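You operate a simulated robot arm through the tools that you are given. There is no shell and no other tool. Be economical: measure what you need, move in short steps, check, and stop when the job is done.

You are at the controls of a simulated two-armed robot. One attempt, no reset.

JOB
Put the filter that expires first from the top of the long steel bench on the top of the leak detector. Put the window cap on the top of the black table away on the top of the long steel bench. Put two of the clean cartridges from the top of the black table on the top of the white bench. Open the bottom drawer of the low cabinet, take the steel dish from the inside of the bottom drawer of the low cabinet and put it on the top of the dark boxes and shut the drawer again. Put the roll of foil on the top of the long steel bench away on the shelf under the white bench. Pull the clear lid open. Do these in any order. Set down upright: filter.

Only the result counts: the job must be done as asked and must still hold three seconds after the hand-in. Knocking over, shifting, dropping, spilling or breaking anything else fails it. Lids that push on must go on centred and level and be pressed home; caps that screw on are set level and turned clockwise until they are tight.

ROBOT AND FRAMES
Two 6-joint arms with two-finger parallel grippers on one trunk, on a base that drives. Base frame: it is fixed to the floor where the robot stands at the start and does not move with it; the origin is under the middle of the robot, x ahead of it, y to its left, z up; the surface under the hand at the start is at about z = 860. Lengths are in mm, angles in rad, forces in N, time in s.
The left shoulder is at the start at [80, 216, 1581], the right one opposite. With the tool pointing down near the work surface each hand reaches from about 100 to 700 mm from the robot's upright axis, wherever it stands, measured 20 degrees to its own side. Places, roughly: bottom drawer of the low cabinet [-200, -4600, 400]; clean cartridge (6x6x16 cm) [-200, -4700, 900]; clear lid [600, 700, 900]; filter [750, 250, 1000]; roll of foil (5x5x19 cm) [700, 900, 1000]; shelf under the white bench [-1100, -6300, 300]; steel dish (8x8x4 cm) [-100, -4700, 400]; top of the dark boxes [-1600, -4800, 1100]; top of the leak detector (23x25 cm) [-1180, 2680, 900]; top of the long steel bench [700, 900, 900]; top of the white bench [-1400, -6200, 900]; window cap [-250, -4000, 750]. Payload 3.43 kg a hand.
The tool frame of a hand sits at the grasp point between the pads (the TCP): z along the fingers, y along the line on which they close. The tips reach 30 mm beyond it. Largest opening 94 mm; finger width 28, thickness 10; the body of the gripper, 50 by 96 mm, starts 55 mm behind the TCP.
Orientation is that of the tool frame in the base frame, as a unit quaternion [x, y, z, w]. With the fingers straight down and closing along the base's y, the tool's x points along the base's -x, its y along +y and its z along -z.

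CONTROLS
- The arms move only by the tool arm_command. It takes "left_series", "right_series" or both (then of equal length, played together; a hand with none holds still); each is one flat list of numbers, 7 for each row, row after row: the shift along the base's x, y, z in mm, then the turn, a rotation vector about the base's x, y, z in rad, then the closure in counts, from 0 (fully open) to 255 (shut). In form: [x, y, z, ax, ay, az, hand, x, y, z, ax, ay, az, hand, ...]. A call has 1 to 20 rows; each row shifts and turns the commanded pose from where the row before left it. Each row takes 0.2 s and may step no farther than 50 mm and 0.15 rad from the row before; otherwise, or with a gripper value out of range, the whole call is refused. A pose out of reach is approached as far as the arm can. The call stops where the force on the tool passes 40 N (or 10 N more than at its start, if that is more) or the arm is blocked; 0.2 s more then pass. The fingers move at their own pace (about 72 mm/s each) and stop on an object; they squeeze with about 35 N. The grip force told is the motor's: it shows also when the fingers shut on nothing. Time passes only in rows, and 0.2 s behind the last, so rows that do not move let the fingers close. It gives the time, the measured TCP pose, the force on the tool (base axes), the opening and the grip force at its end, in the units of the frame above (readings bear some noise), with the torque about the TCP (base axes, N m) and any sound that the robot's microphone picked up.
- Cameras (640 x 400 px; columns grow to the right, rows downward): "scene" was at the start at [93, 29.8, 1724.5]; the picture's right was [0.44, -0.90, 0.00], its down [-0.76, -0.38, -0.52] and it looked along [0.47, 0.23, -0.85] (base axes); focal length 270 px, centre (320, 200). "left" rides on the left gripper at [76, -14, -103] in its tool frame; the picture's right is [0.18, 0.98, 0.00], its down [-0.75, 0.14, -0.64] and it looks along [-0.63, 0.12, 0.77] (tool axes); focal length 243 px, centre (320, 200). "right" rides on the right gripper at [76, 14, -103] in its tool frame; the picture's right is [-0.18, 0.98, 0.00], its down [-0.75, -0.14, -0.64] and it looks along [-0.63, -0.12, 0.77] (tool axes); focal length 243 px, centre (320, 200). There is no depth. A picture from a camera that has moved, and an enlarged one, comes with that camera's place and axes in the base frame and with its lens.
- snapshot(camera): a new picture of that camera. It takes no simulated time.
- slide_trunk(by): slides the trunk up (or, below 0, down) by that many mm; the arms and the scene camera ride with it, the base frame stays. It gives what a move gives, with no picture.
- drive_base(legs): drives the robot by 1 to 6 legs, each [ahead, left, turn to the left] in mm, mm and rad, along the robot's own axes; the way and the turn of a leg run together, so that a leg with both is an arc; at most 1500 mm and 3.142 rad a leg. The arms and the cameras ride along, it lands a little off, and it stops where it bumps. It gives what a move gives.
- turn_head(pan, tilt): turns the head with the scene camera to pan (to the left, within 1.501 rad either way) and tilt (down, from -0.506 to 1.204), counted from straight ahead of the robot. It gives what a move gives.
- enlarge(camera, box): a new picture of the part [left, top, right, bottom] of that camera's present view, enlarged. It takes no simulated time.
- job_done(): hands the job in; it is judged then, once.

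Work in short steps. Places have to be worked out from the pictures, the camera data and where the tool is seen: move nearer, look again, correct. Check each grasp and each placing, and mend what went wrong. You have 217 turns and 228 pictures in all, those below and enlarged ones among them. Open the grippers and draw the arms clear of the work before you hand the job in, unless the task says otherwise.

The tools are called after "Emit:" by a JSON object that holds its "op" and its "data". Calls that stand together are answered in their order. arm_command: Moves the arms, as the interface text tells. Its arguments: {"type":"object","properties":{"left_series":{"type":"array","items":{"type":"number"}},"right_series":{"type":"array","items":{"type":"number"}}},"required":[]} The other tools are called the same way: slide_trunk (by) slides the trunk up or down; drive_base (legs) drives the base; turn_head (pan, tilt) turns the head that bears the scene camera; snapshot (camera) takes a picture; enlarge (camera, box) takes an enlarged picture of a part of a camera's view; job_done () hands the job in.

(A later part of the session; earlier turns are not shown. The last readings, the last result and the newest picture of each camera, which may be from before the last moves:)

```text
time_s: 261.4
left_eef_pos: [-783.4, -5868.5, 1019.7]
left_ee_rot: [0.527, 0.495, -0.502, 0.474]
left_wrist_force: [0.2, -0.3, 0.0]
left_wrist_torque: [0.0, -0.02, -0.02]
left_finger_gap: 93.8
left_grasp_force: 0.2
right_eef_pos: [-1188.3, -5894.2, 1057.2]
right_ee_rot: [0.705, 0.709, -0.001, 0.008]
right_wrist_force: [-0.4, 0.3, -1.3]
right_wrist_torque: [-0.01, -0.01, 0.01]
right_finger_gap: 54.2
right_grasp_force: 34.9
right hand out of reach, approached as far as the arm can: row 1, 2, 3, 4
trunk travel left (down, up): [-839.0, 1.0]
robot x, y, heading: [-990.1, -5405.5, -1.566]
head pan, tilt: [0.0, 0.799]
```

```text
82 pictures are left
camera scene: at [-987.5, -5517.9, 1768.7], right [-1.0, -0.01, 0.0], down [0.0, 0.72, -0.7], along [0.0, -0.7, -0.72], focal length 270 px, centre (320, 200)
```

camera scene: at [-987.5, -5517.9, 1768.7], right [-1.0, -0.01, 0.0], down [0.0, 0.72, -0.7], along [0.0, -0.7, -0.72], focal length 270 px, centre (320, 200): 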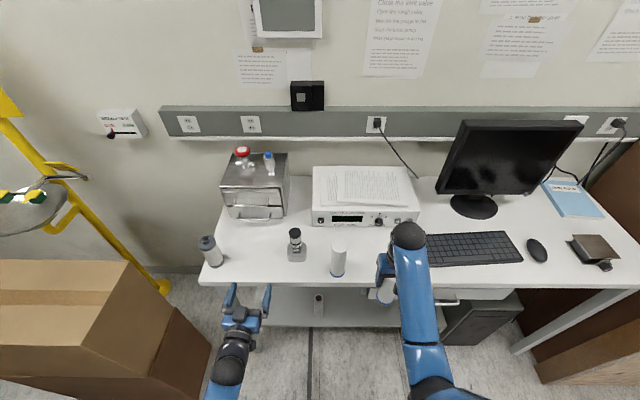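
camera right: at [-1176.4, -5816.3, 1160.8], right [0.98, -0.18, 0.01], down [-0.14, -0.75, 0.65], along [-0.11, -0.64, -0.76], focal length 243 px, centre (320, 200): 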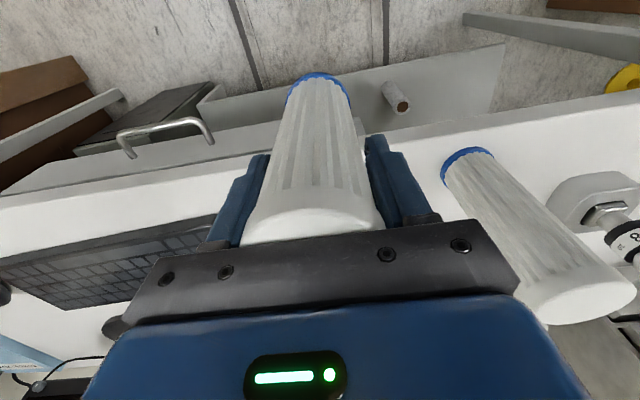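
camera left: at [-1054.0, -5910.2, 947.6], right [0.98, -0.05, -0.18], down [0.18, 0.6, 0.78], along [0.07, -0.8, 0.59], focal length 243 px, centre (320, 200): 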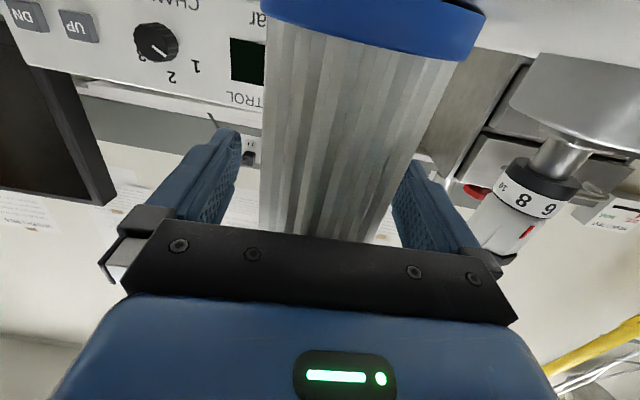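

Clearance above the bench is marginal; reach height improves farther out, so I back the base 90 mm and extend/raise the hand.

Emit:
{"op": "drive_base", "data": {"legs": [[-100, 0, 0]]}}

Emit:
{"op": "arm_command", "data": {"right_series": [0, -40, 15, 0, 0, 0, 255, 0, -40, 15, 0, 0, 0, 255, 0, -20, 15, 0, 0, 0, 255, 0, 0, 10, 0, 0, 0, 255, 0, 0, 0, 0, 0, 0, 255]}}

Emit:
{"op": "snapshot", "data": {"camera": "right"}}

```text
time_s: 262.6
left_eef_pos: [-781.7, -5778.2, 1016.4]
left_ee_rot: [0.529, 0.497, -0.501, 0.471]
left_wrist_force: [0.1, -1.2, 0.5]
left_wrist_torque: [0.02, 0.03, 0.02]
left_finger_gap: 94.0
left_grasp_force: 0.0
right_eef_pos: [-1187.3, -5805.5, 1054.9]
right_ee_rot: [0.705, 0.709, 0.0, 0.005]
right_wrist_force: [-0.3, -1.3, -1.4]
right_wrist_torque: [0.02, 0.01, 0.02]
right_finger_gap: 54.3
right_grasp_force: 34.7
trunk travel left (down, up): [-839.0, 1.0]
robot x, y, heading: [-987.2, -5310.4, -1.561]
head pan, tilt: [0.0, 0.799]
```

```text
time_s: 263.8
left_eef_pos: [-783.3, -5773.1, 1018.0]
left_ee_rot: [0.527, 0.496, -0.502, 0.473]
left_wrist_force: [0.5, 0.5, -0.3]
left_wrist_torque: [0.01, -0.02, -0.01]
left_finger_gap: 94.3
left_grasp_force: 0.0
right_eef_pos: [-1186.9, -5902.6, 1105.3]
right_ee_rot: [0.705, 0.709, -0.002, 0.007]
right_wrist_force: [0.1, 0.7, -1.7]
right_wrist_torque: [-0.02, 0.03, -0.01]
right_finger_gap: 54.2
right_grasp_force: 34.9
right hand out of reach, approached as far as the arm can: row 4
trunk travel left (down, up): [-839.0, 1.0]
robot x, y, heading: [-987.6, -5308.2, -1.562]
head pan, tilt: [0.0, 0.799]
```

```text
81 pictures are left
camera right: at [-1175.4, -5824.7, 1209.7], right [0.98, -0.18, 0.01], down [-0.14, -0.75, 0.65], along [-0.11, -0.64, -0.76], focal length 243 px, centre (320, 200)
```

right: 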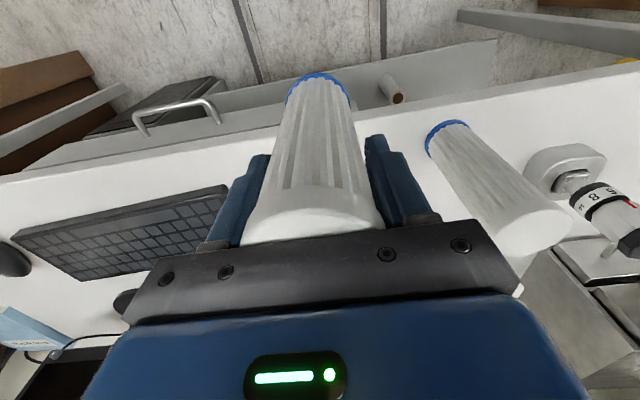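

Height is now 1105. I drive the base 115 mm ahead (15 right) to bring the cartridge over the bench.

Emit:
{"op": "drive_base", "data": {"legs": [[115, -15, 0]]}}

Emit:
{"op": "snapshot", "data": {"camera": "right"}}

Emit:
{"op": "snapshot", "data": {"camera": "scene"}}

```text
time_s: 265.0
left_eef_pos: [-791.6, -5880.8, 1020.8]
left_ee_rot: [0.524, 0.496, -0.503, 0.476]
left_wrist_force: [0.8, 0.9, 0.1]
left_wrist_torque: [0.01, 0.0, -0.01]
left_finger_gap: 94.0
left_grasp_force: 0.0
right_eef_pos: [-1197.7, -6012.2, 1110.5]
right_ee_rot: [0.704, 0.71, -0.005, 0.009]
right_wrist_force: [0.9, 0.6, -1.1]
right_wrist_torque: [-0.03, 0.02, 0.03]
right_finger_gap: 54.3
right_grasp_force: 35.3
trunk travel left (down, up): [-839.0, 1.0]
robot x, y, heading: [-1005.8, -5421.2, -1.557]
head pan, tilt: [0.0, 0.799]
```

```text
80 pictures are left
camera right: at [-1185.8, -5932.8, 1213.3], right [0.98, -0.17, 0.01], down [-0.14, -0.74, 0.66], along [-0.11, -0.65, -0.76], focal length 243 px, centre (320, 200)
```

right: 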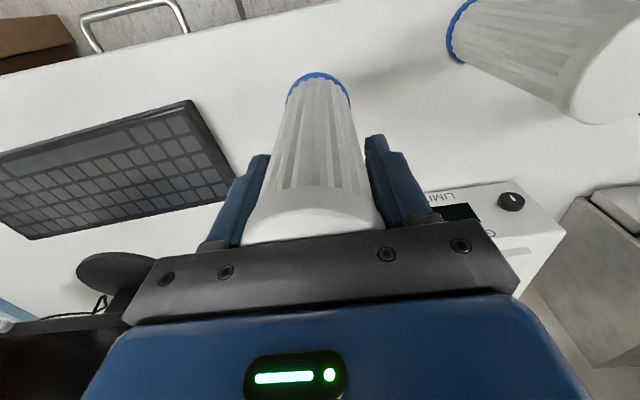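

```text
79 pictures are left
camera scene: at [-999.1, -5526.8, 1769.5], right [-1.0, -0.01, 0.0], down [-0.01, 0.71, -0.7], along [0.01, -0.7, -0.71], focal length 270 px, centre (320, 200)
```

scene: 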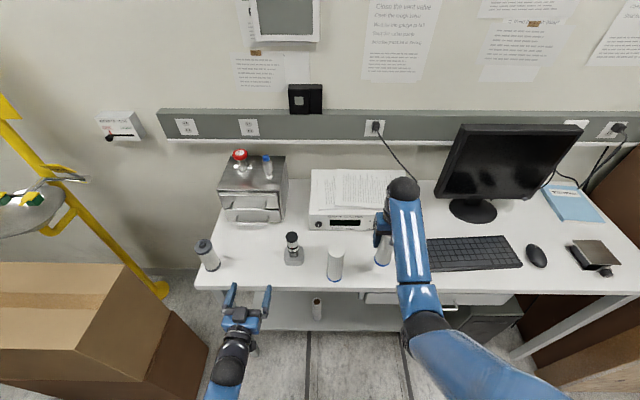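

Over free bench. I lower until contact: bottom is ~112 mm under the TCP, so expect TCP≈1050.

Emit:
{"op": "arm_command", "data": {"right_series": [0, -10, -25, 0, 0, 0, 255, 0, 0, -15, 0, 0, 0, 255, 0, 0, -6, 0, 0, 0, 255, 0, 0, -5, 0, 0, 0, 255, 0, 0, -4, 0, 0, 0, 255, 0, 0, -4, 0, 0, 0, 255, 0, 0, -4, 0, 0, 0, 255, 0, 0, -4, 0, 0, 0, 255]}}

Emit:
{"op": "snapshot", "data": {"camera": "right"}}

```text
time_s: 266.8
left_eef_pos: [-794.2, -5887.5, 1018.6]
left_ee_rot: [0.527, 0.498, -0.501, 0.474]
left_wrist_force: [-0.1, -1.3, 0.1]
left_wrist_torque: [0.01, 0.0, 0.01]
left_finger_gap: 94.3
left_grasp_force: 0.1
right_eef_pos: [-1199.1, -6028.1, 1037.9]
right_ee_rot: [0.704, 0.71, -0.002, 0.006]
right_wrist_force: [-0.4, 0.2, -1.5]
right_wrist_torque: [0.01, -0.05, -0.04]
right_finger_gap: 54.3
right_grasp_force: 35.3
trunk travel left (down, up): [-839.0, 1.0]
robot x, y, heading: [-1000.3, -5429.4, -1.562]
head pan, tilt: [0.0, 0.799]
```

```text
78 pictures are left
camera right: at [-1187.4, -5950.1, 1142.2], right [0.98, -0.17, 0.01], down [-0.14, -0.75, 0.65], along [-0.11, -0.64, -0.76], focal length 243 px, centre (320, 200)
```

right: 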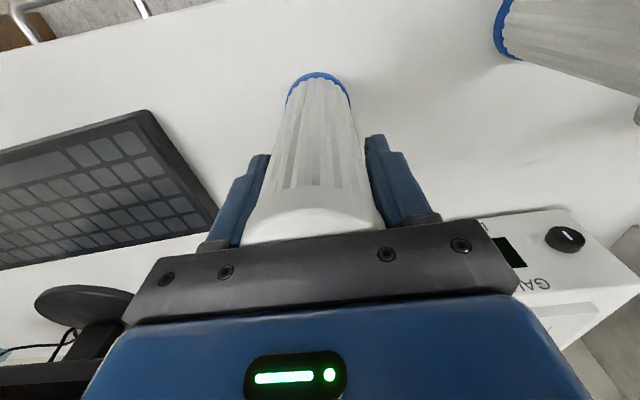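

Not yet in contact; I keep lowering in small steps.

Emit:
{"op": "arm_command", "data": {"right_series": [0, 0, -5, 0, 0, 0, 255, 0, 0, -5, 0, 0, 0, 255, 0, 0, -5, 0, 0, 0, 255, 0, 0, -4, 0, 0, 0, 255, 0, 0, -4, 0, 0, 0, 255, 0, 0, -4, 0, 0, 0, 255, 0, 0, -4, 0, 0, 0, 255, 0, 0, -4, 0, 0, 0, 255]}}

Emit:
{"op": "snapshot", "data": {"camera": "right"}}

```text
time_s: 267.5
left_eef_pos: [-793.3, -5882.7, 1019.0]
left_ee_rot: [0.526, 0.497, -0.502, 0.474]
left_wrist_force: [-0.2, 0.6, -0.4]
left_wrist_torque: [0.0, 0.03, -0.01]
left_finger_gap: 93.8
left_grasp_force: 0.1
right_eef_pos: [-1199.1, -6029.2, 1037.3]
right_ee_rot: [0.704, 0.71, -0.007, 0.013]
right_wrist_force: [1.7, 9.1, 25.4]
right_wrist_torque: [1.52, 0.23, -0.19]
right_finger_gap: 54.0
right_grasp_force: 35.1
trunk travel left (down, up): [-839.0, 1.0]
robot x, y, heading: [-1004.8, -5426.3, -1.559]
head pan, tilt: [0.0, 0.799]
stopped in row 3 (right hand): the force on the tool passed its limit at 45 N (the readings are from after the stop); the commanded pose is now the measured one
```

```text
77 pictures are left
camera right: at [-1187.1, -5949.9, 1139.0], right [0.98, -0.18, 0.01], down [-0.14, -0.74, 0.66], along [-0.11, -0.65, -0.75], focal length 243 px, centre (320, 200)
```

right: 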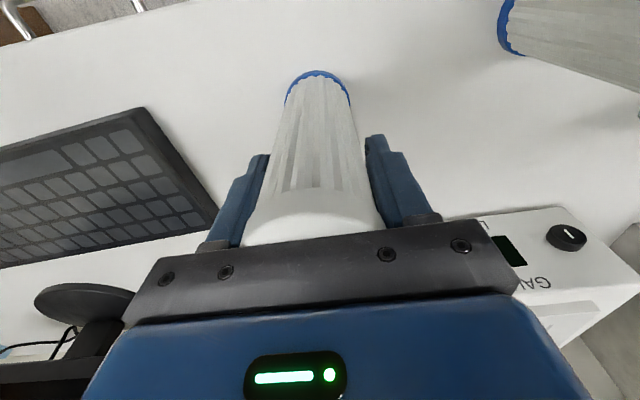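

Contact. I release slowly, then lift straight up.

Emit:
{"op": "arm_command", "data": {"right_series": [0, 0, 1, 0, 0, 0, 255, 0, 0, 0, 0, 0, 0, 190, 0, 0, 0, 0, 0, 0, 140, 0, 0, 1, 0, 0, 0, 80, 0, 0, 1, 0, 0, 0, 40, 0, 0, 3, 0, 0, 0, 40]}}

Emit:
{"op": "snapshot", "data": {"camera": "right"}}

```text
time_s: 268.9
left_eef_pos: [-793.5, -5887.3, 1017.7]
left_ee_rot: [0.525, 0.498, -0.5, 0.475]
left_wrist_force: [-0.3, -0.5, -0.1]
left_wrist_torque: [0.02, 0.01, 0.0]
left_finger_gap: 93.9
left_grasp_force: 0.1
right_eef_pos: [-1200.3, -6031.0, 1037.8]
right_ee_rot: [0.704, 0.71, -0.004, 0.01]
right_wrist_force: [0.6, -0.1, 0.0]
right_wrist_torque: [0.01, 0.01, -0.05]
right_finger_gap: 79.4
right_grasp_force: 0.1
trunk travel left (down, up): [-839.0, 1.0]
robot x, y, heading: [-999.8, -5425.3, -1.557]
head pan, tilt: [0.0, 0.799]
```

```text
76 pictures are left
camera right: at [-1187.7, -5952.0, 1140.5], right [0.98, -0.17, 0.01], down [-0.14, -0.74, 0.66], along [-0.11, -0.65, -0.75], focal length 243 px, centre (320, 200)
```

right: 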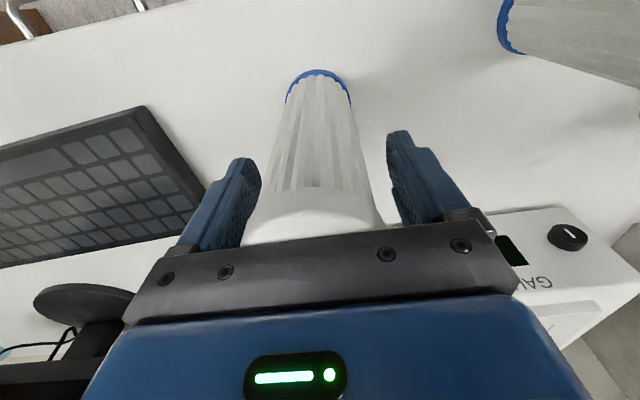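

It stands free. I lift a bit and withdraw backward (fingers straddle it along x).

Emit:
{"op": "arm_command", "data": {"right_series": [0, 0, 20, 0, 0, 0, 20, 0, 0, 25, 0, 0, 0, 0, 0, 30, 10, 0, 0, 0, 0, 0, 45, 0, 0, 0, 0, 0, 0, 45, -10, 0, 0, 0, 0, 0, 45, -10, 0, 0, 0, 0, 0, 45, -10, 0, 0, 0, 0]}}

Emit:
{"op": "snapshot", "data": {"camera": "scene"}}

```text
time_s: 270.5
left_eef_pos: [-794.5, -5883.6, 1020.2]
left_ee_rot: [0.525, 0.496, -0.502, 0.475]
left_wrist_force: [-1.1, 0.2, -0.3]
left_wrist_torque: [0.02, 0.03, -0.03]
left_finger_gap: 94.2
left_grasp_force: 0.0
right_eef_pos: [-1200.5, -5827.4, 1045.6]
right_ee_rot: [0.704, 0.71, -0.008, 0.011]
right_wrist_force: [0.5, 0.6, -0.3]
right_wrist_torque: [-0.02, 0.0, 0.0]
right_finger_gap: 93.9
right_grasp_force: 0.1
right hand out of reach, approached as far as the arm can: row 4, 5
trunk travel left (down, up): [-839.0, 1.0]
robot x, y, heading: [-999.6, -5423.3, -1.561]
head pan, tilt: [0.0, 0.799]
```

```text
75 pictures are left
camera scene: at [-1000.5, -5532.8, 1769.0], right [-1.0, -0.01, 0.0], down [-0.01, 0.72, -0.7], along [0.01, -0.7, -0.72], focal length 270 px, centre (320, 200)
```

scene: 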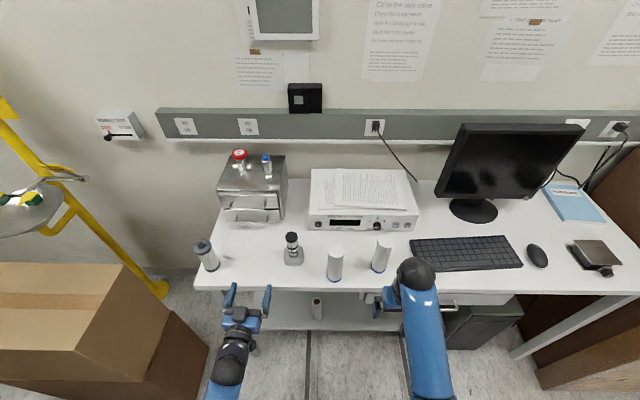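

Both cartridges stand on the white bench. Next the drawer: I drive back to the cabinet, facing it from about (-890,-4400).

Emit:
{"op": "drive_base", "data": {"legs": [[-110, 0, 0], [0, 0, 1.561], [110, 0, 0], [0, 900, 0]]}}

Emit:
{"op": "turn_head", "data": {"pan": -0.2, "tilt": 0.95}}

Emit:
{"op": "snapshot", "data": {"camera": "scene"}}

```text
time_s: 280.5
left_eef_pos: [-379.5, -4247.4, 1018.3]
left_ee_rot: [0.042, 0.722, -0.039, 0.689]
left_wrist_force: [-0.7, -0.3, -0.8]
left_wrist_torque: [-0.03, 0.03, 0.0]
left_finger_gap: 94.2
left_grasp_force: 0.0
right_eef_pos: [-459.4, -4650.4, 1044.3]
right_ee_rot: [0.026, 1.0, 0.003, 0.012]
right_wrist_force: [-1.0, 0.7, -0.2]
right_wrist_torque: [0.0, -0.02, 0.0]
right_finger_gap: 94.0
right_grasp_force: 0.1
trunk travel left (down, up): [-839.0, 1.0]
robot x, y, heading: [-850.3, -4424.7, -0.052]
head pan, tilt: [0.0, 0.799]
```

```text
time_s: 281.3
left_eef_pos: [-378.3, -4246.4, 1019.3]
left_ee_rot: [0.042, 0.723, -0.039, 0.689]
left_wrist_force: [0.6, -1.0, 0.1]
left_wrist_torque: [0.02, 0.03, -0.02]
left_finger_gap: 94.0
left_grasp_force: 0.1
right_eef_pos: [-459.8, -4649.3, 1044.9]
right_ee_rot: [0.026, 1.0, 0.003, 0.012]
right_wrist_force: [-0.1, 0.3, 0.1]
right_wrist_torque: [0.0, -0.01, 0.0]
right_finger_gap: 93.9
right_grasp_force: 0.0
trunk travel left (down, up): [-839.0, 1.0]
robot x, y, heading: [-851.2, -4424.1, -0.053]
head pan, tilt: [-0.201, 0.949]
```

```text
74 pictures are left
camera scene: at [-748.9, -4447.4, 1757.2], right [-0.25, -0.97, 0.0], down [-0.79, 0.2, -0.58], along [0.56, -0.14, -0.81], focal length 270 px, centre (320, 200)
```

scene: 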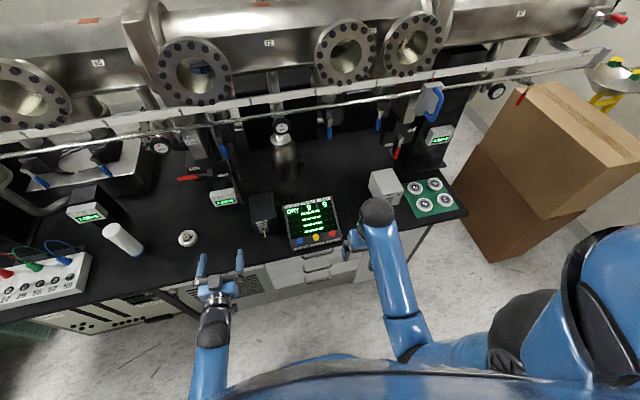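

I square up, back to x≈-910, yaw the right hand −90° so its fingers can pinch the horizontal handle, and lower the trunk in front of the cabinet.

Emit:
{"op": "drive_base", "data": {"legs": [[-60, 0, 0.053]]}}

Emit:
{"op": "arm_command", "data": {"right_series": [0, 0, 0, 0, 0, -0.15, 0, 0, 0, 0, 0, 0, -0.15, 0, 0, 0, 0, 0, 0, -0.15, 0, 0, 0, 0, 0, 0, -0.15, 0, 0, 0, 0, 0, 0, -0.15, 0, 0, 0, 0, 0, 0, -0.15, 0, 0, 0, 0, 0, 0, -0.15, 0, 0, 0, 0, 0, 0, -0.15, 0, 0, 0, 0, 0, 0, -0.15, 0, 0, 0, 0, 0, 0, -0.15, 0, 0, 0, 0, 0, 0, -0.071, 0]}}

Emit:
{"op": "slide_trunk", "data": {"by": -400}}

Emit:
{"op": "slide_trunk", "data": {"by": -150}}

Emit:
{"op": "snapshot", "data": {"camera": "right"}}

Emit:
{"op": "turn_head", "data": {"pan": -0.2, "tilt": 0.7}}

Emit:
{"op": "snapshot", "data": {"camera": "scene"}}

```text
time_s: 282.2
left_eef_pos: [-424.5, -4230.6, 1014.9]
left_ee_rot: [0.026, 0.725, -0.026, 0.687]
left_wrist_force: [0.0, -0.2, -1.3]
left_wrist_torque: [0.0, -0.02, -0.02]
left_finger_gap: 94.0
left_grasp_force: 0.0
right_eef_pos: [-489.9, -4636.0, 1041.5]
right_ee_rot: [0.006, 1.0, 0.002, 0.009]
right_wrist_force: [0.6, 0.6, 0.2]
right_wrist_torque: [0.0, 0.05, 0.01]
right_finger_gap: 94.0
right_grasp_force: 0.0
trunk travel left (down, up): [-839.0, 1.0]
robot x, y, heading: [-896.9, -4431.0, -0.012]
head pan, tilt: [-0.201, 0.949]
```

```text
time_s: 284.6
left_eef_pos: [-430.3, -4233.6, 1019.2]
left_ee_rot: [0.028, 0.723, -0.026, 0.69]
left_wrist_force: [0.7, -0.1, 0.1]
left_wrist_torque: [0.0, -0.03, 0.03]
left_finger_gap: 94.1
left_grasp_force: 0.1
right_eef_pos: [-493.8, -4638.2, 1042.1]
right_ee_rot: [0.712, 0.702, -0.007, 0.013]
right_wrist_force: [0.0, -0.2, 0.2]
right_wrist_torque: [-0.05, 0.01, 0.01]
right_finger_gap: 94.1
right_grasp_force: 0.1
trunk travel left (down, up): [-839.0, 1.0]
robot x, y, heading: [-896.9, -4431.7, -0.011]
head pan, tilt: [-0.201, 0.949]
```

```text
time_s: 288.5
left_eef_pos: [-431.2, -4231.7, 618.9]
left_ee_rot: [0.028, 0.723, -0.026, 0.69]
left_wrist_force: [0.3, 0.6, 0.1]
left_wrist_torque: [0.02, 0.03, 0.02]
left_finger_gap: 93.9
left_grasp_force: 0.1
right_eef_pos: [-494.8, -4638.1, 642.8]
right_ee_rot: [0.712, 0.703, -0.007, 0.012]
right_wrist_force: [0.3, -0.9, -0.5]
right_wrist_torque: [-0.04, -0.02, -0.03]
right_finger_gap: 93.9
right_grasp_force: 0.0
trunk travel left (down, up): [-439.0, 401.0]
robot x, y, heading: [-897.9, -4431.4, -0.009]
head pan, tilt: [-0.201, 0.949]
```

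```text
time_s: 290.2
left_eef_pos: [-431.3, -4232.2, 469.5]
left_ee_rot: [0.027, 0.723, -0.025, 0.69]
left_wrist_force: [-0.7, -0.3, -0.8]
left_wrist_torque: [0.03, -0.03, -0.01]
left_finger_gap: 93.8
left_grasp_force: 0.1
right_eef_pos: [-495.0, -4638.7, 492.2]
right_ee_rot: [0.711, 0.703, -0.006, 0.012]
right_wrist_force: [-0.1, -0.8, -0.2]
right_wrist_torque: [0.0, 0.01, 0.0]
right_finger_gap: 93.9
right_grasp_force: 0.0
trunk travel left (down, up): [-289.0, 551.0]
robot x, y, heading: [-896.9, -4428.8, -0.01]
head pan, tilt: [-0.201, 0.949]
```

```text
73 pictures are left
camera right: at [-481.3, -4559.0, 594.6], right [0.98, -0.2, 0.01], down [-0.16, -0.74, 0.66], along [-0.12, -0.65, -0.75], focal length 243 px, centre (320, 200)
```

right: 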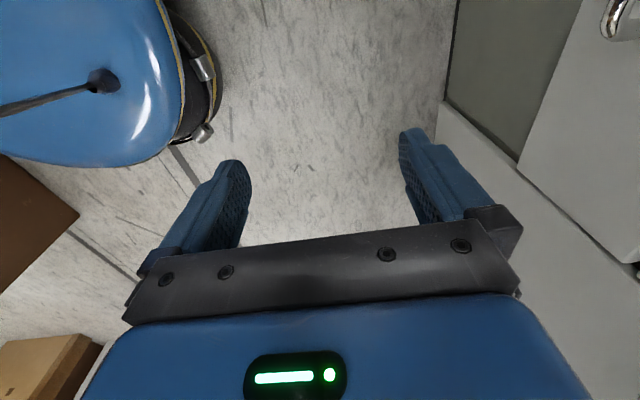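

```text
time_s: 291.0
left_eef_pos: [-430.5, -4232.4, 469.5]
left_ee_rot: [0.027, 0.723, -0.025, 0.69]
left_wrist_force: [0.3, 0.1, 0.1]
left_wrist_torque: [0.01, -0.01, -0.01]
left_finger_gap: 94.1
left_grasp_force: 0.1
right_eef_pos: [-494.2, -4637.9, 491.6]
right_ee_rot: [0.711, 0.703, -0.005, 0.012]
right_wrist_force: [-0.3, 0.3, 0.1]
right_wrist_torque: [0.01, 0.0, 0.0]
right_finger_gap: 94.0
right_grasp_force: 0.1
trunk travel left (down, up): [-289.0, 551.0]
robot x, y, heading: [-892.9, -4436.3, -0.011]
head pan, tilt: [-0.201, 0.7]
```

```text
72 pictures are left
camera scene: at [-781.2, -4449.9, 1226.9], right [-0.21, -0.98, 0.0], down [-0.63, 0.13, -0.76], along [0.75, -0.16, -0.64], focal length 270 px, centre (320, 200)
```

scene: 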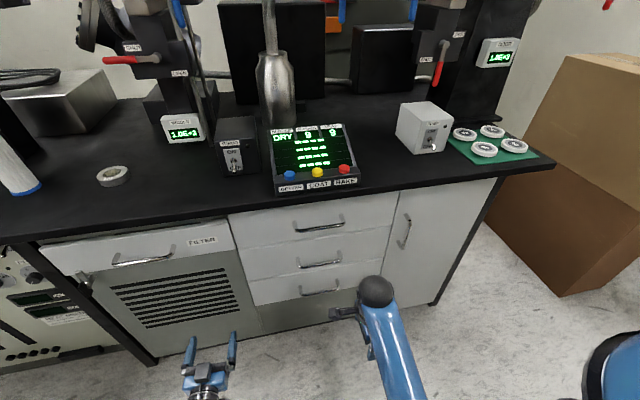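

The drawer column is clear: bottom handle at about (-283,-4556,395). A pinch from the front suits, so I roll the horizontal left hand 90° (fingers above/below the bar), return the right hand's yaw, and strafe right.

Emit:
{"op": "arm_command", "data": {"left_series": [0, 0, 0, -0.15, 0, 0, 0, 0, 0, 0, -0.15, 0, 0, 0, 0, 0, 0, -0.15, 0, 0, 0, 0, 0, 0, -0.15, 0, 0, 0, 0, 0, 0, -0.15, 0, 0, 0, 0, 0, 0, -0.15, 0, 0, 0, 0, 0, 0, -0.15, 0, 0, 0, 0, 0, 0, -0.15, 0, 0, 0, 0, 0, 0, -0.15, 0, 0, 0, 0, 0, 0, -0.15, 0, 0, 0, 0, 0, 0, -0.071, 0, 0, 100], "right_series": [0, 0, 0, 0, 0, 0.15, 0, 0, 0, 0, 0, 0, 0.15, 0, 0, 0, 0, 0, 0, 0.15, 0, 0, 0, 0, 0, 0, 0.15, 0, 0, 0, 0, 0, 0, 0.15, 0, 0, 0, 0, 0, 0, 0.15, 0, 0, 0, 0, 0, 0, 0.15, 0, 0, 0, 0, 0, 0, 0.15, 0, 0, 0, 0, 0, 0, 0.15, 0, 0, 0, 0, 0, 0, 0.15, 0, 0, 0, 0, 0, 0, 0.071, 0]}}

Emit:
{"op": "drive_base", "data": {"legs": [[0, -320, 0.01]]}}

Emit:
{"op": "turn_head", "data": {"pan": 0.2, "tilt": 0.8}}

Emit:
{"op": "snapshot", "data": {"camera": "scene"}}

Emit:
{"op": "snapshot", "data": {"camera": "left"}}

```text
time_s: 293.4
left_eef_pos: [-431.6, -4213.8, 471.7]
left_ee_rot: [0.467, -0.495, 0.531, -0.505]
left_wrist_force: [-0.4, -0.5, 0.0]
left_wrist_torque: [0.0, 0.01, -0.01]
left_finger_gap: 57.2
left_grasp_force: 0.0
left hand out of reach, approached as far as the arm can: row 7, 8, 9, 10
right_eef_pos: [-494.5, -4638.2, 493.1]
right_ee_rot: [0.005, 1.0, 0.004, 0.013]
right_wrist_force: [0.7, -0.1, -0.5]
right_wrist_torque: [-0.01, -0.01, -0.02]
right_finger_gap: 94.1
right_grasp_force: 0.1
trunk travel left (down, up): [-289.0, 551.0]
robot x, y, heading: [-898.7, -4428.7, -0.008]
head pan, tilt: [-0.201, 0.7]
```

```text
time_s: 295.5
left_eef_pos: [-435.6, -4525.6, 471.9]
left_ee_rot: [0.471, -0.491, 0.525, -0.511]
left_wrist_force: [0.3, 0.3, -0.1]
left_wrist_torque: [-0.02, -0.01, 0.0]
left_finger_gap: 57.0
left_grasp_force: 0.0
right_eef_pos: [-491.6, -4951.1, 492.5]
right_ee_rot: [-0.002, 1.0, 0.005, 0.014]
right_wrist_force: [-0.5, 0.0, 0.2]
right_wrist_torque: [-0.02, -0.01, 0.0]
right_finger_gap: 93.7
right_grasp_force: 0.0
trunk travel left (down, up): [-289.0, 551.0]
robot x, y, heading: [-897.6, -4751.5, 0.008]
head pan, tilt: [-0.201, 0.7]
```

```text
time_s: 296.4
left_eef_pos: [-436.1, -4524.8, 470.6]
left_ee_rot: [0.471, -0.492, 0.526, -0.509]
left_wrist_force: [0.0, 0.6, 0.1]
left_wrist_torque: [-0.03, 0.0, 0.02]
left_finger_gap: 57.0
left_grasp_force: 0.1
right_eef_pos: [-491.3, -4950.5, 492.6]
right_ee_rot: [-0.003, 1.0, 0.005, 0.013]
right_wrist_force: [0.0, -0.9, 1.1]
right_wrist_torque: [-0.01, -0.01, -0.06]
right_finger_gap: 94.1
right_grasp_force: 0.0
trunk travel left (down, up): [-289.0, 551.0]
robot x, y, heading: [-896.6, -4748.4, 0.009]
head pan, tilt: [0.201, 0.799]
```

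```text
71 pictures are left
camera scene: at [-785.7, -4734.0, 1218.7], right [0.21, -0.98, 0.0], down [-0.7, -0.15, -0.7], along [0.68, 0.14, -0.72], focal length 270 px, centre (320, 200)
```

scene: 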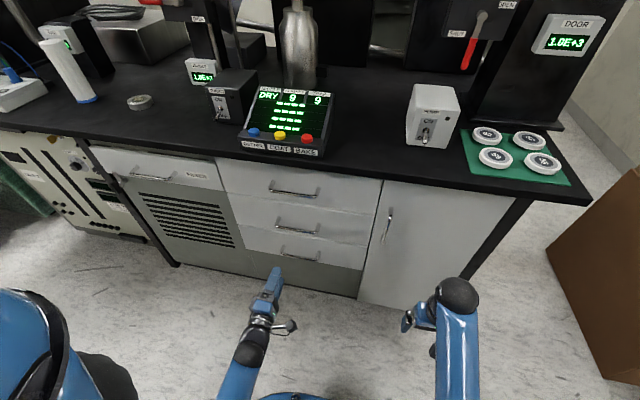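

```text
70 pictures are left
camera left: at [-541.6, -4597.5, 478.6], right [0.07, -0.18, -0.98], down [-0.6, 0.78, -0.18], along [0.8, 0.6, -0.06], focal length 243 px, centre (320, 200)
```

left: 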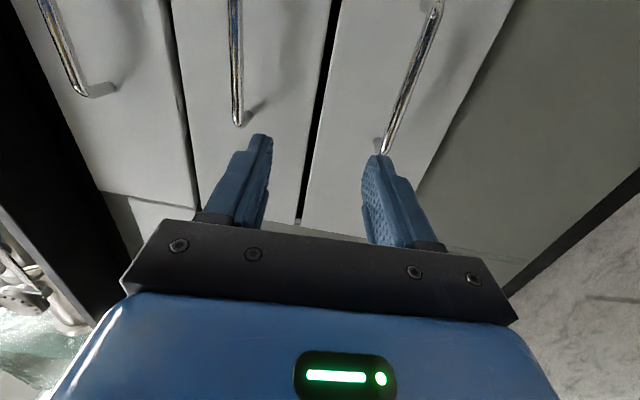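

The left camera shows all three handles; the bottom one is at about (-296,-4555,403). I lower 68 mm by trunk, shift −25 in y, and approach.

Emit:
{"op": "slide_trunk", "data": {"by": -67}}

Emit:
{"op": "arm_command", "data": {"left_series": [20, -12, 0, 0, 0, 0, 100, 25, -13, 0, 0, 0, 0, 100, 25, 0, 0, 0, 0, 0, 100, 0, 0, 0, 0, 0, 0, 100]}}

Emit:
{"op": "snapshot", "data": {"camera": "left"}}

```text
time_s: 297.4
left_eef_pos: [-435.5, -4524.7, 405.0]
left_ee_rot: [0.471, -0.491, 0.526, -0.51]
left_wrist_force: [-0.3, -0.1, 0.4]
left_wrist_torque: [0.03, 0.02, -0.03]
left_finger_gap: 57.3
left_grasp_force: 0.0
right_eef_pos: [-490.7, -4950.6, 425.7]
right_ee_rot: [-0.002, 1.0, 0.004, 0.013]
right_wrist_force: [0.7, -0.1, 0.9]
right_wrist_torque: [0.0, -0.01, -0.01]
right_finger_gap: 94.2
right_grasp_force: 0.0
trunk travel left (down, up): [-222.0, 618.0]
robot x, y, heading: [-897.6, -4745.8, 0.011]
head pan, tilt: [0.201, 0.799]
```

```text
time_s: 298.4
left_eef_pos: [-365.8, -4526.2, 412.9]
left_ee_rot: [0.47, -0.493, 0.526, -0.509]
left_wrist_force: [-0.7, -0.2, 0.0]
left_wrist_torque: [0.0, 0.01, -0.01]
left_finger_gap: 57.2
left_grasp_force: 0.1
left hand out of reach, approached as far as the arm can: row 1, 2
right_eef_pos: [-491.3, -4950.5, 425.9]
right_ee_rot: [-0.003, 1.0, 0.005, 0.012]
right_wrist_force: [0.5, -0.4, -0.4]
right_wrist_torque: [0.0, 0.02, -0.01]
right_finger_gap: 94.1
right_grasp_force: 0.1
trunk travel left (down, up): [-222.0, 618.0]
robot x, y, heading: [-894.0, -4749.5, 0.006]
head pan, tilt: [0.201, 0.799]
```

```text
69 pictures are left
camera left: at [-473.7, -4597.6, 418.8], right [0.06, -0.18, -0.98], down [-0.6, 0.78, -0.18], along [0.8, 0.6, -0.06], focal length 243 px, centre (320, 200)
```

left: 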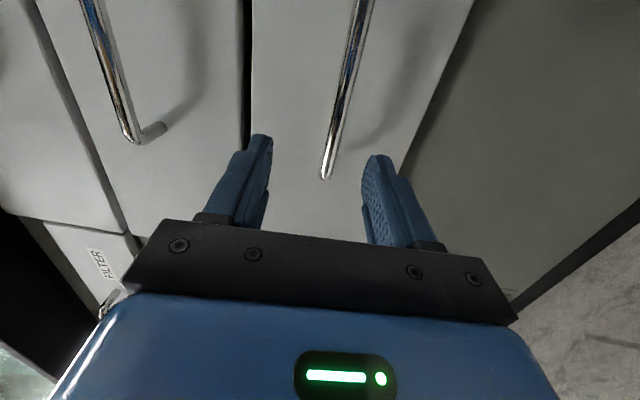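

The bar is lined up between the fingers. I nudge the base 20 mm right, then move the hand 62 mm forward and close.

Emit:
{"op": "drive_base", "data": {"legs": [[0, -20, -0.006]]}}

Emit:
{"op": "arm_command", "data": {"left_series": [30, 0, -4, 0, 0, 0, 100, 25, 0, -4, 0, 0, 0, 100, 7, 0, 0, 0, 0, 0, 100, 0, 0, 0, 0, 0, 0, 255, 0, 0, 0, 0, 0, 0, 255, 0, 0, 0, 0, 0, 0, 255, 0, 0, 0, 0, 0, 0, 255]}}

Emit:
{"op": "snapshot", "data": {"camera": "left"}}

```text
time_s: 299.2
left_eef_pos: [-365.7, -4548.5, 411.1]
left_ee_rot: [0.467, -0.495, 0.528, -0.508]
left_wrist_force: [-0.3, -1.4, 0.0]
left_wrist_torque: [-0.01, 0.0, 0.02]
left_finger_gap: 57.3
left_grasp_force: 0.1
right_eef_pos: [-492.9, -4972.8, 425.1]
right_ee_rot: [0.001, 1.0, 0.005, 0.013]
right_wrist_force: [0.3, -0.7, 0.3]
right_wrist_torque: [-0.02, 0.0, -0.02]
right_finger_gap: 93.9
right_grasp_force: 0.0
trunk travel left (down, up): [-222.0, 618.0]
robot x, y, heading: [-898.0, -4770.3, 0.01]
head pan, tilt: [0.201, 0.799]
```

```text
time_s: 300.8
left_eef_pos: [-307.4, -4548.7, 406.6]
left_ee_rot: [0.467, -0.496, 0.529, -0.505]
left_wrist_force: [-22.4, -1.9, 6.4]
left_wrist_torque: [-0.12, -0.07, 0.08]
left_finger_gap: 11.9
left_grasp_force: 44.6
right_eef_pos: [-494.2, -4973.9, 425.5]
right_ee_rot: [0.0, 1.0, 0.006, 0.014]
right_wrist_force: [-0.2, 0.2, -0.5]
right_wrist_torque: [0.01, -0.01, 0.01]
right_finger_gap: 93.8
right_grasp_force: 0.1
trunk travel left (down, up): [-222.0, 618.0]
robot x, y, heading: [-897.6, -4768.6, 0.001]
head pan, tilt: [0.201, 0.799]
```

```text
68 pictures are left
camera left: at [-415.0, -4618.1, 412.5], right [0.06, -0.18, -0.98], down [-0.59, 0.79, -0.18], along [0.81, 0.59, -0.06], focal length 243 px, centre (320, 200)
```

left: 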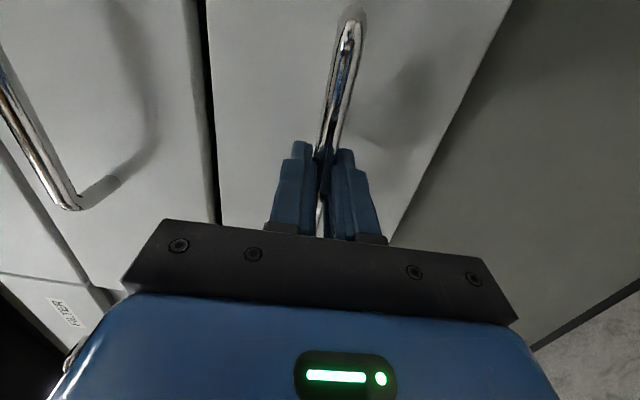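

Bar gripped. I pull the drawer toward me with the arm.

Emit:
{"op": "arm_command", "data": {"left_series": [-20, 0, 0, 0, 0, 0, 255, -25, 0, 0, 0, 0, 0, 255, -25, 0, 0, 0, 0, 0, 255, -25, 0, 0, 0, 0, 0, 255, -25, 0, 0, 0, 0, 0, 255, -25, 0, 0, 0, 0, 0, 255]}}

Emit:
{"op": "snapshot", "data": {"camera": "left"}}

```text
time_s: 302.2
left_eef_pos: [-448.4, -4547.9, 405.5]
left_ee_rot: [0.467, -0.493, 0.529, -0.508]
left_wrist_force: [-1.8, -5.3, 16.9]
left_wrist_torque: [-0.26, -0.1, 0.59]
left_finger_gap: 11.7
left_grasp_force: 45.1
right_eef_pos: [-492.9, -4973.0, 426.8]
right_ee_rot: [0.001, 1.0, 0.005, 0.014]
right_wrist_force: [0.1, -0.3, -0.8]
right_wrist_torque: [0.02, 0.01, -0.02]
right_finger_gap: 93.9
right_grasp_force: 0.0
trunk travel left (down, up): [-222.0, 618.0]
robot x, y, heading: [-894.3, -4769.5, 0.003]
head pan, tilt: [0.201, 0.799]
```

```text
67 pictures are left
camera left: at [-556.1, -4618.7, 412.1], right [0.06, -0.18, -0.98], down [-0.59, 0.78, -0.18], along [0.8, 0.59, -0.06], focal length 243 px, centre (320, 200)
```

left: 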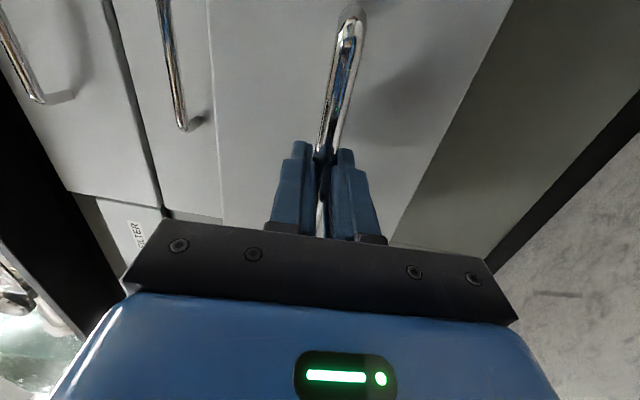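

Open 140 mm so far. I pull 50 mm more with the arm and back the base 80 mm.

Emit:
{"op": "arm_command", "data": {"left_series": [-25, 0, 0, 0, 0, 0, 255, -25, 0, 0, 0, 0, 0, 255]}}

Emit:
{"op": "drive_base", "data": {"legs": [[-80, 0, 0]]}}

Emit:
{"op": "turn_head", "data": {"pan": 0.3, "tilt": 1.0}}

Emit:
{"op": "snapshot", "data": {"camera": "scene"}}

```text
time_s: 302.8
left_eef_pos: [-498.2, -4547.4, 405.4]
left_ee_rot: [0.467, -0.493, 0.528, -0.509]
left_wrist_force: [-2.2, 0.4, 23.9]
left_wrist_torque: [-0.25, -0.17, 1.1]
left_finger_gap: 11.7
left_grasp_force: 45.0
right_eef_pos: [-493.4, -4972.8, 427.4]
right_ee_rot: [0.001, 1.0, 0.005, 0.015]
right_wrist_force: [0.3, -0.2, 0.2]
right_wrist_torque: [-0.01, -0.02, -0.01]
right_finger_gap: 94.2
right_grasp_force: 0.1
trunk travel left (down, up): [-222.0, 618.0]
robot x, y, heading: [-898.9, -4771.4, 0.003]
head pan, tilt: [0.201, 0.799]
```

```text
time_s: 303.9
left_eef_pos: [-580.7, -4548.2, 405.2]
left_ee_rot: [0.467, -0.494, 0.529, -0.509]
left_wrist_force: [1.5, 10.8, 22.2]
left_wrist_torque: [-0.26, -0.21, -0.07]
left_finger_gap: 11.8
left_grasp_force: 45.1
right_eef_pos: [-573.9, -4972.3, 426.2]
right_ee_rot: [0.0, 1.0, 0.005, 0.014]
right_wrist_force: [-0.5, -0.3, -0.5]
right_wrist_torque: [0.01, 0.0, -0.03]
right_finger_gap: 94.2
right_grasp_force: 0.2
trunk travel left (down, up): [-222.0, 618.0]
robot x, y, heading: [-977.9, -4770.1, 0.002]
head pan, tilt: [0.201, 0.799]
```

```text
time_s: 304.6
left_eef_pos: [-579.2, -4547.3, 404.9]
left_ee_rot: [0.467, -0.493, 0.529, -0.509]
left_wrist_force: [1.1, 0.2, 9.0]
left_wrist_torque: [-0.29, -0.09, 0.01]
left_finger_gap: 11.5
left_grasp_force: 44.8
right_eef_pos: [-572.8, -4972.7, 426.3]
right_ee_rot: [0.0, 1.0, 0.005, 0.014]
right_wrist_force: [0.6, 0.1, 0.1]
right_wrist_torque: [-0.01, 0.02, 0.04]
right_finger_gap: 94.0
right_grasp_force: 0.0
trunk travel left (down, up): [-222.0, 618.0]
robot x, y, heading: [-975.3, -4769.6, 0.007]
head pan, tilt: [0.3, 1.0]
```

```text
66 pictures are left
camera scene: at [-879.5, -4750.0, 1136.7], right [0.3, -0.95, 0.0], down [-0.8, -0.25, -0.54], along [0.52, 0.16, -0.84], focal length 270 px, centre (320, 200)
```

scene: 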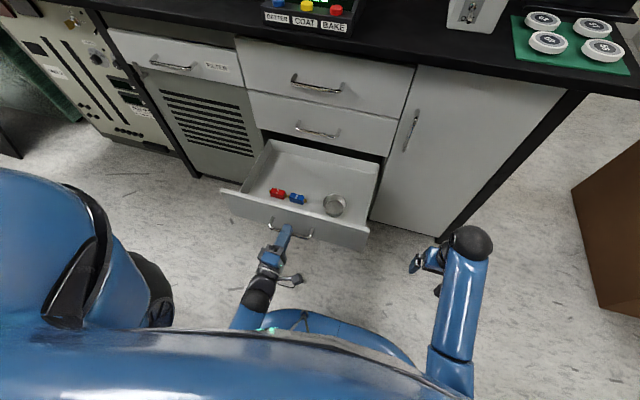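

The drawer is open ~270 mm; the dish is at about (-409,-4654). I release the handle, retreat, raise the trunk 200 mm, and strafe left so the right hand is over the drawer.

Emit:
{"op": "arm_command", "data": {"left_series": [0, 0, 0, 0, 0, 0, 150, 0, 0, 0, 0, 0, 0, 60, 0, 0, 0, 0, 0, 0, 30, -20, 0, 0, 0, 0, 0, 30, -20, 0, 0, 0, 0, 0, 30, -10, 0, 0, 0, 0, 0, 30]}}

Emit:
{"op": "slide_trunk", "data": {"by": 200}}

Emit:
{"op": "drive_base", "data": {"legs": [[0, 320, -0.005]]}}

Emit:
{"op": "arm_command", "data": {"right_series": [40, 0, 0, 0, 0.03, 0, 0, 40, 0, 0, 0, 0, 0, 0, 20, 0, 0, 0, 0, 0, 0, 0, 0, 0, 0, 0, 0, 0]}}

Emit:
{"op": "snapshot", "data": {"camera": "right"}}

```text
time_s: 306.0
left_eef_pos: [-628.2, -4548.5, 405.8]
left_ee_rot: [0.469, -0.492, 0.528, -0.508]
left_wrist_force: [-0.6, -0.3, 0.0]
left_wrist_torque: [0.02, -0.04, -0.03]
left_finger_gap: 82.6
left_grasp_force: 0.0
right_eef_pos: [-573.9, -4972.3, 426.0]
right_ee_rot: [0.0, 1.0, 0.004, 0.013]
right_wrist_force: [0.3, -0.2, 0.5]
right_wrist_torque: [-0.03, 0.01, -0.01]
right_finger_gap: 94.0
right_grasp_force: 0.1
trunk travel left (down, up): [-222.0, 618.0]
robot x, y, heading: [-979.0, -4767.6, 0.002]
head pan, tilt: [0.3, 1.0]
```

```text
time_s: 308.2
left_eef_pos: [-629.4, -4549.2, 603.8]
left_ee_rot: [0.469, -0.492, 0.529, -0.508]
left_wrist_force: [-0.2, 0.1, 0.7]
left_wrist_torque: [-0.02, 0.02, -0.03]
left_finger_gap: 83.0
left_grasp_force: 0.2
right_eef_pos: [-573.3, -4972.0, 626.7]
right_ee_rot: [0.0, 1.0, 0.004, 0.013]
right_wrist_force: [-1.1, -0.3, -0.1]
right_wrist_torque: [0.0, 0.03, -0.03]
right_finger_gap: 93.9
right_grasp_force: 0.1
trunk travel left (down, up): [-422.0, 418.0]
robot x, y, heading: [-979.0, -4766.8, 0.003]
head pan, tilt: [0.3, 1.0]
```

```text
time_s: 310.3
left_eef_pos: [-622.2, -4256.2, 604.8]
left_ee_rot: [0.466, -0.496, 0.53, -0.505]
left_wrist_force: [0.9, -0.3, 0.2]
left_wrist_torque: [0.02, -0.03, -0.01]
left_finger_gap: 82.8
left_grasp_force: 0.1
right_eef_pos: [-568.9, -4680.8, 626.6]
right_ee_rot: [0.003, 1.0, 0.004, 0.013]
right_wrist_force: [0.0, 0.1, 0.0]
right_wrist_torque: [-0.01, 0.01, 0.0]
right_finger_gap: 94.2
right_grasp_force: 0.0
trunk travel left (down, up): [-422.0, 418.0]
robot x, y, heading: [-972.3, -4472.6, -0.005]
head pan, tilt: [0.3, 1.0]
stopped in leg 1: the robot was blocked; the commanded pose is now the measured one
```

```text
time_s: 311.3
left_eef_pos: [-622.5, -4257.2, 604.1]
left_ee_rot: [0.467, -0.495, 0.531, -0.506]
left_wrist_force: [0.3, 0.0, 0.3]
left_wrist_torque: [-0.01, 0.04, -0.03]
left_finger_gap: 83.1
left_grasp_force: 0.1
right_eef_pos: [-467.1, -4681.8, 626.7]
right_ee_rot: [0.002, 1.0, 0.004, -0.002]
right_wrist_force: [-0.2, 0.1, 0.6]
right_wrist_torque: [-0.03, 0.0, 0.0]
right_finger_gap: 94.0
right_grasp_force: 0.1
trunk travel left (down, up): [-422.0, 418.0]
robot x, y, heading: [-970.0, -4476.8, -0.009]
head pan, tilt: [0.3, 1.0]
```

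```text
65 pictures are left
camera right: at [-544.9, -4667.8, 731.4], right [0.19, 0.98, 0.01], down [0.75, -0.15, 0.64], along [0.63, -0.12, -0.77], focal length 243 px, centre (320, 200)
```

right: 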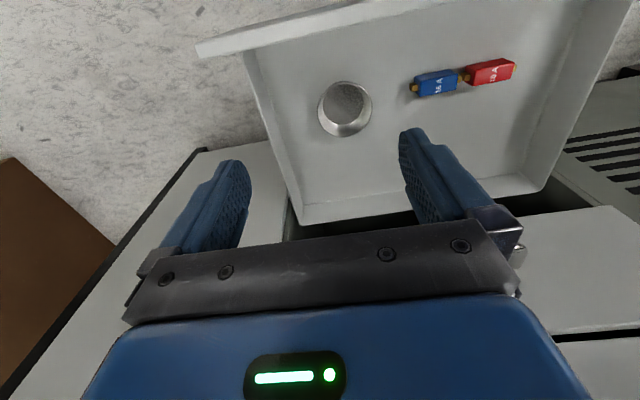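

Dish rim is at about (-414,-4655, z≈367). The base touched something on its left, so I ease 10 mm away, then centre the hand over the dish and look again.

Emit:
{"op": "drive_base", "data": {"legs": [[12, -12, 0.008]]}}

Emit:
{"op": "arm_command", "data": {"right_series": [25, 20, -40, 0, 0, 0, 0, 16, 19, -40, 0, 0, 0, 0, 0, 0, -40, 0, 0, 0, 0, 0, 0, 0, 0, 0, 0, 0]}}

Emit:
{"op": "snapshot", "data": {"camera": "right"}}

```text
time_s: 312.1
left_eef_pos: [-612.8, -4266.1, 604.6]
left_ee_rot: [0.469, -0.492, 0.529, -0.508]
left_wrist_force: [-0.6, 0.4, 0.6]
left_wrist_torque: [0.01, -0.02, 0.02]
left_finger_gap: 82.7
left_grasp_force: 0.0
right_eef_pos: [-455.1, -4687.9, 628.0]
right_ee_rot: [0.001, 1.0, 0.004, -0.002]
right_wrist_force: [-0.7, -0.5, -0.5]
right_wrist_torque: [0.01, 0.02, 0.0]
right_finger_gap: 94.1
right_grasp_force: 0.0
trunk travel left (down, up): [-422.0, 418.0]
robot x, y, heading: [-960.3, -4486.7, 0.003]
head pan, tilt: [0.3, 1.0]
```

```text
refused: row 1 steps farther than a row can; nothing moved
```

```text
64 pictures are left
camera right: at [-532.5, -4674.8, 732.1], right [0.18, 0.98, 0.01], down [0.76, -0.15, 0.64], along [0.63, -0.11, -0.77], focal length 243 px, centre (320, 200)
```

right: 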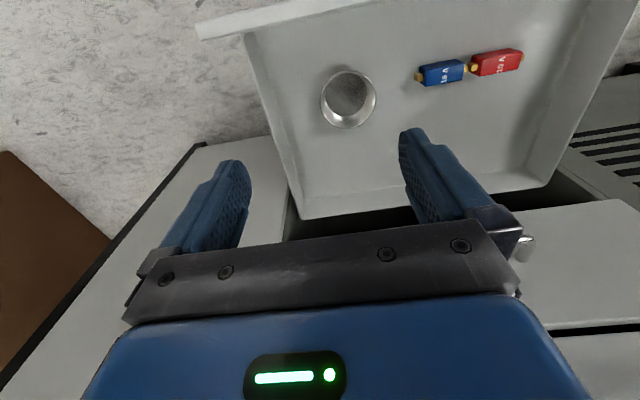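

Resending within step limits.

Emit:
{"op": "arm_command", "data": {"right_series": [20, 16, -35, 0, 0, 0, 0, 20, 16, -35, 0, 0, 0, 0, 0, 0, -45, 0, 0, 0, 0, 0, 0, 0, 0, 0, 0, 0]}}

Emit:
{"op": "snapshot", "data": {"camera": "right"}}

```text
time_s: 313.1
left_eef_pos: [-612.3, -4265.6, 604.4]
left_ee_rot: [0.47, -0.493, 0.529, -0.507]
left_wrist_force: [0.3, -0.1, -0.3]
left_wrist_torque: [0.01, 0.03, -0.01]
left_finger_gap: 83.1
left_grasp_force: 0.1
right_eef_pos: [-416.0, -4657.7, 512.5]
right_ee_rot: [-0.001, 1.0, 0.005, -0.002]
right_wrist_force: [0.2, -0.7, 0.1]
right_wrist_torque: [0.0, 0.01, -0.01]
right_finger_gap: 94.3
right_grasp_force: 0.0
trunk travel left (down, up): [-422.0, 418.0]
robot x, y, heading: [-956.7, -4486.4, 0.004]
head pan, tilt: [0.3, 1.0]
```

```text
63 pictures are left
camera right: at [-492.5, -4643.7, 617.2], right [0.18, 0.98, 0.01], down [0.76, -0.15, 0.64], along [0.63, -0.11, -0.77], focal length 243 px, centre (320, 200)
```

right: 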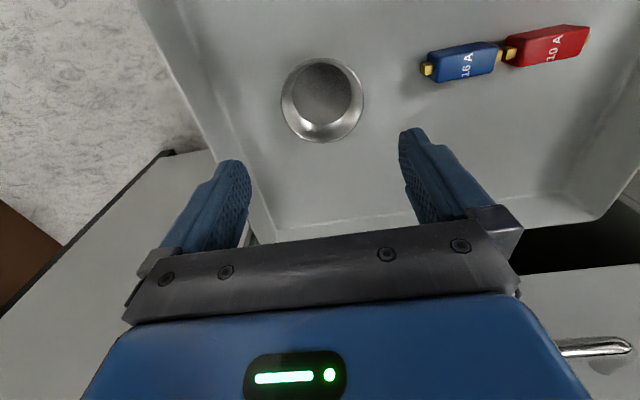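

Dish centred at (-416,-4653). I shift +4 mm in y and descend to straddle it, stopping on force.

Emit:
{"op": "arm_command", "data": {"right_series": [0, 4, -40, 0, 0, 0, 0, 0, 0, -40, 0, 0, 0, 0, 0, 0, -25, 0, 0, 0, 0, 0, 0, -15, 0, 0, 0, 0, 0, 0, -8, 0, 0, 0, 0, 0, 0, -6, 0, 0, 0, 0, 0, 0, 0, 0, 0, 0, 0]}}

Emit:
{"op": "snapshot", "data": {"camera": "right"}}

```text
time_s: 314.7
left_eef_pos: [-612.1, -4264.6, 604.8]
left_ee_rot: [0.469, -0.493, 0.528, -0.508]
left_wrist_force: [-0.2, -0.3, 0.5]
left_wrist_torque: [0.01, -0.01, -0.04]
left_finger_gap: 83.1
left_grasp_force: 0.0
right_eef_pos: [-414.7, -4652.5, 385.5]
right_ee_rot: [0.0, 1.0, 0.004, -0.003]
right_wrist_force: [-0.8, -0.6, 0.4]
right_wrist_torque: [0.01, 0.0, 0.0]
right_finger_gap: 94.2
right_grasp_force: 0.1
right hand out of reach, approached as far as the arm can: row 6
trunk travel left (down, up): [-422.0, 418.0]
robot x, y, heading: [-956.3, -4490.1, 0.004]
head pan, tilt: [0.3, 1.0]
```

```text
62 pictures are left
camera right: at [-491.8, -4638.9, 489.7], right [0.18, 0.98, 0.01], down [0.76, -0.15, 0.64], along [0.63, -0.11, -0.77], focal length 243 px, centre (320, 200)
```

right: 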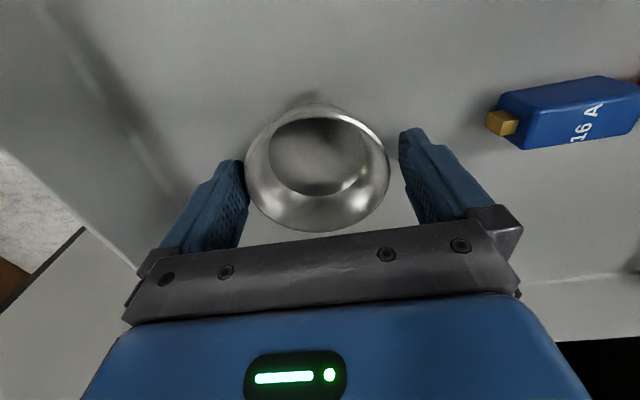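

The dish is between the fingers. I lower 8 mm more by trunk and close.

Emit:
{"op": "slide_trunk", "data": {"by": -8}}

Emit:
{"op": "arm_command", "data": {"right_series": [0, -1, 0, 0, 0, 0, 60, 0, 0, 0, 0, 0, 0, 255, 0, 0, 0, 0, 0, 0, 255, 0, 0, 0, 0, 0, 0, 255]}}

Emit:
{"op": "snapshot", "data": {"camera": "right"}}

```text
time_s: 315.2
left_eef_pos: [-614.1, -4265.9, 597.6]
left_ee_rot: [0.469, -0.492, 0.529, -0.509]
left_wrist_force: [-0.2, 0.3, 0.9]
left_wrist_torque: [-0.02, -0.02, -0.03]
left_finger_gap: 82.7
left_grasp_force: 0.1
right_eef_pos: [-413.4, -4652.4, 379.7]
right_ee_rot: [-0.001, 1.0, 0.004, 0.001]
right_wrist_force: [1.2, -1.2, 15.9]
right_wrist_torque: [-0.91, 0.1, 0.11]
right_finger_gap: 94.2
right_grasp_force: 0.0
trunk travel left (down, up): [-414.0, 426.0]
robot x, y, heading: [-962.8, -4486.5, 0.002]
head pan, tilt: [0.3, 1.0]
```

```text
time_s: 316.2
left_eef_pos: [-612.6, -4266.0, 598.1]
left_ee_rot: [0.469, -0.493, 0.528, -0.509]
left_wrist_force: [0.0, -0.3, 0.4]
left_wrist_torque: [0.01, 0.01, -0.02]
left_finger_gap: 83.0
left_grasp_force: 0.0
right_eef_pos: [-415.5, -4654.1, 378.9]
right_ee_rot: [-0.001, 1.0, 0.003, 0.001]
right_wrist_force: [1.9, -24.5, 24.0]
right_wrist_torque: [-1.96, -0.01, 0.11]
right_finger_gap: 80.2
right_grasp_force: 34.4
trunk travel left (down, up): [-414.0, 426.0]
robot x, y, heading: [-961.5, -4489.3, 0.001]
head pan, tilt: [0.3, 1.0]
```

```text
61 pictures are left
camera right: at [-492.4, -4640.4, 483.5], right [0.18, 0.98, 0.01], down [0.75, -0.14, 0.64], along [0.63, -0.11, -0.77], focal length 243 px, centre (320, 200)
```

right: 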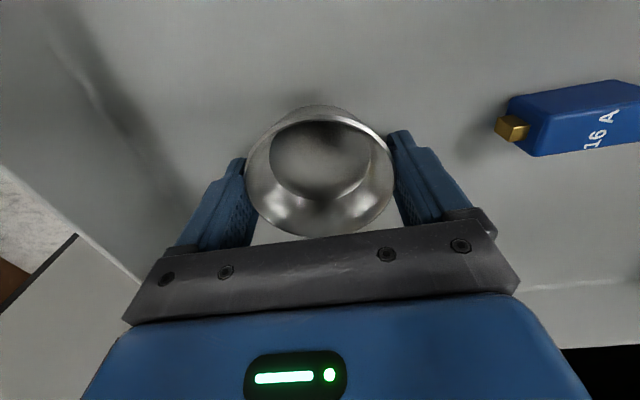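

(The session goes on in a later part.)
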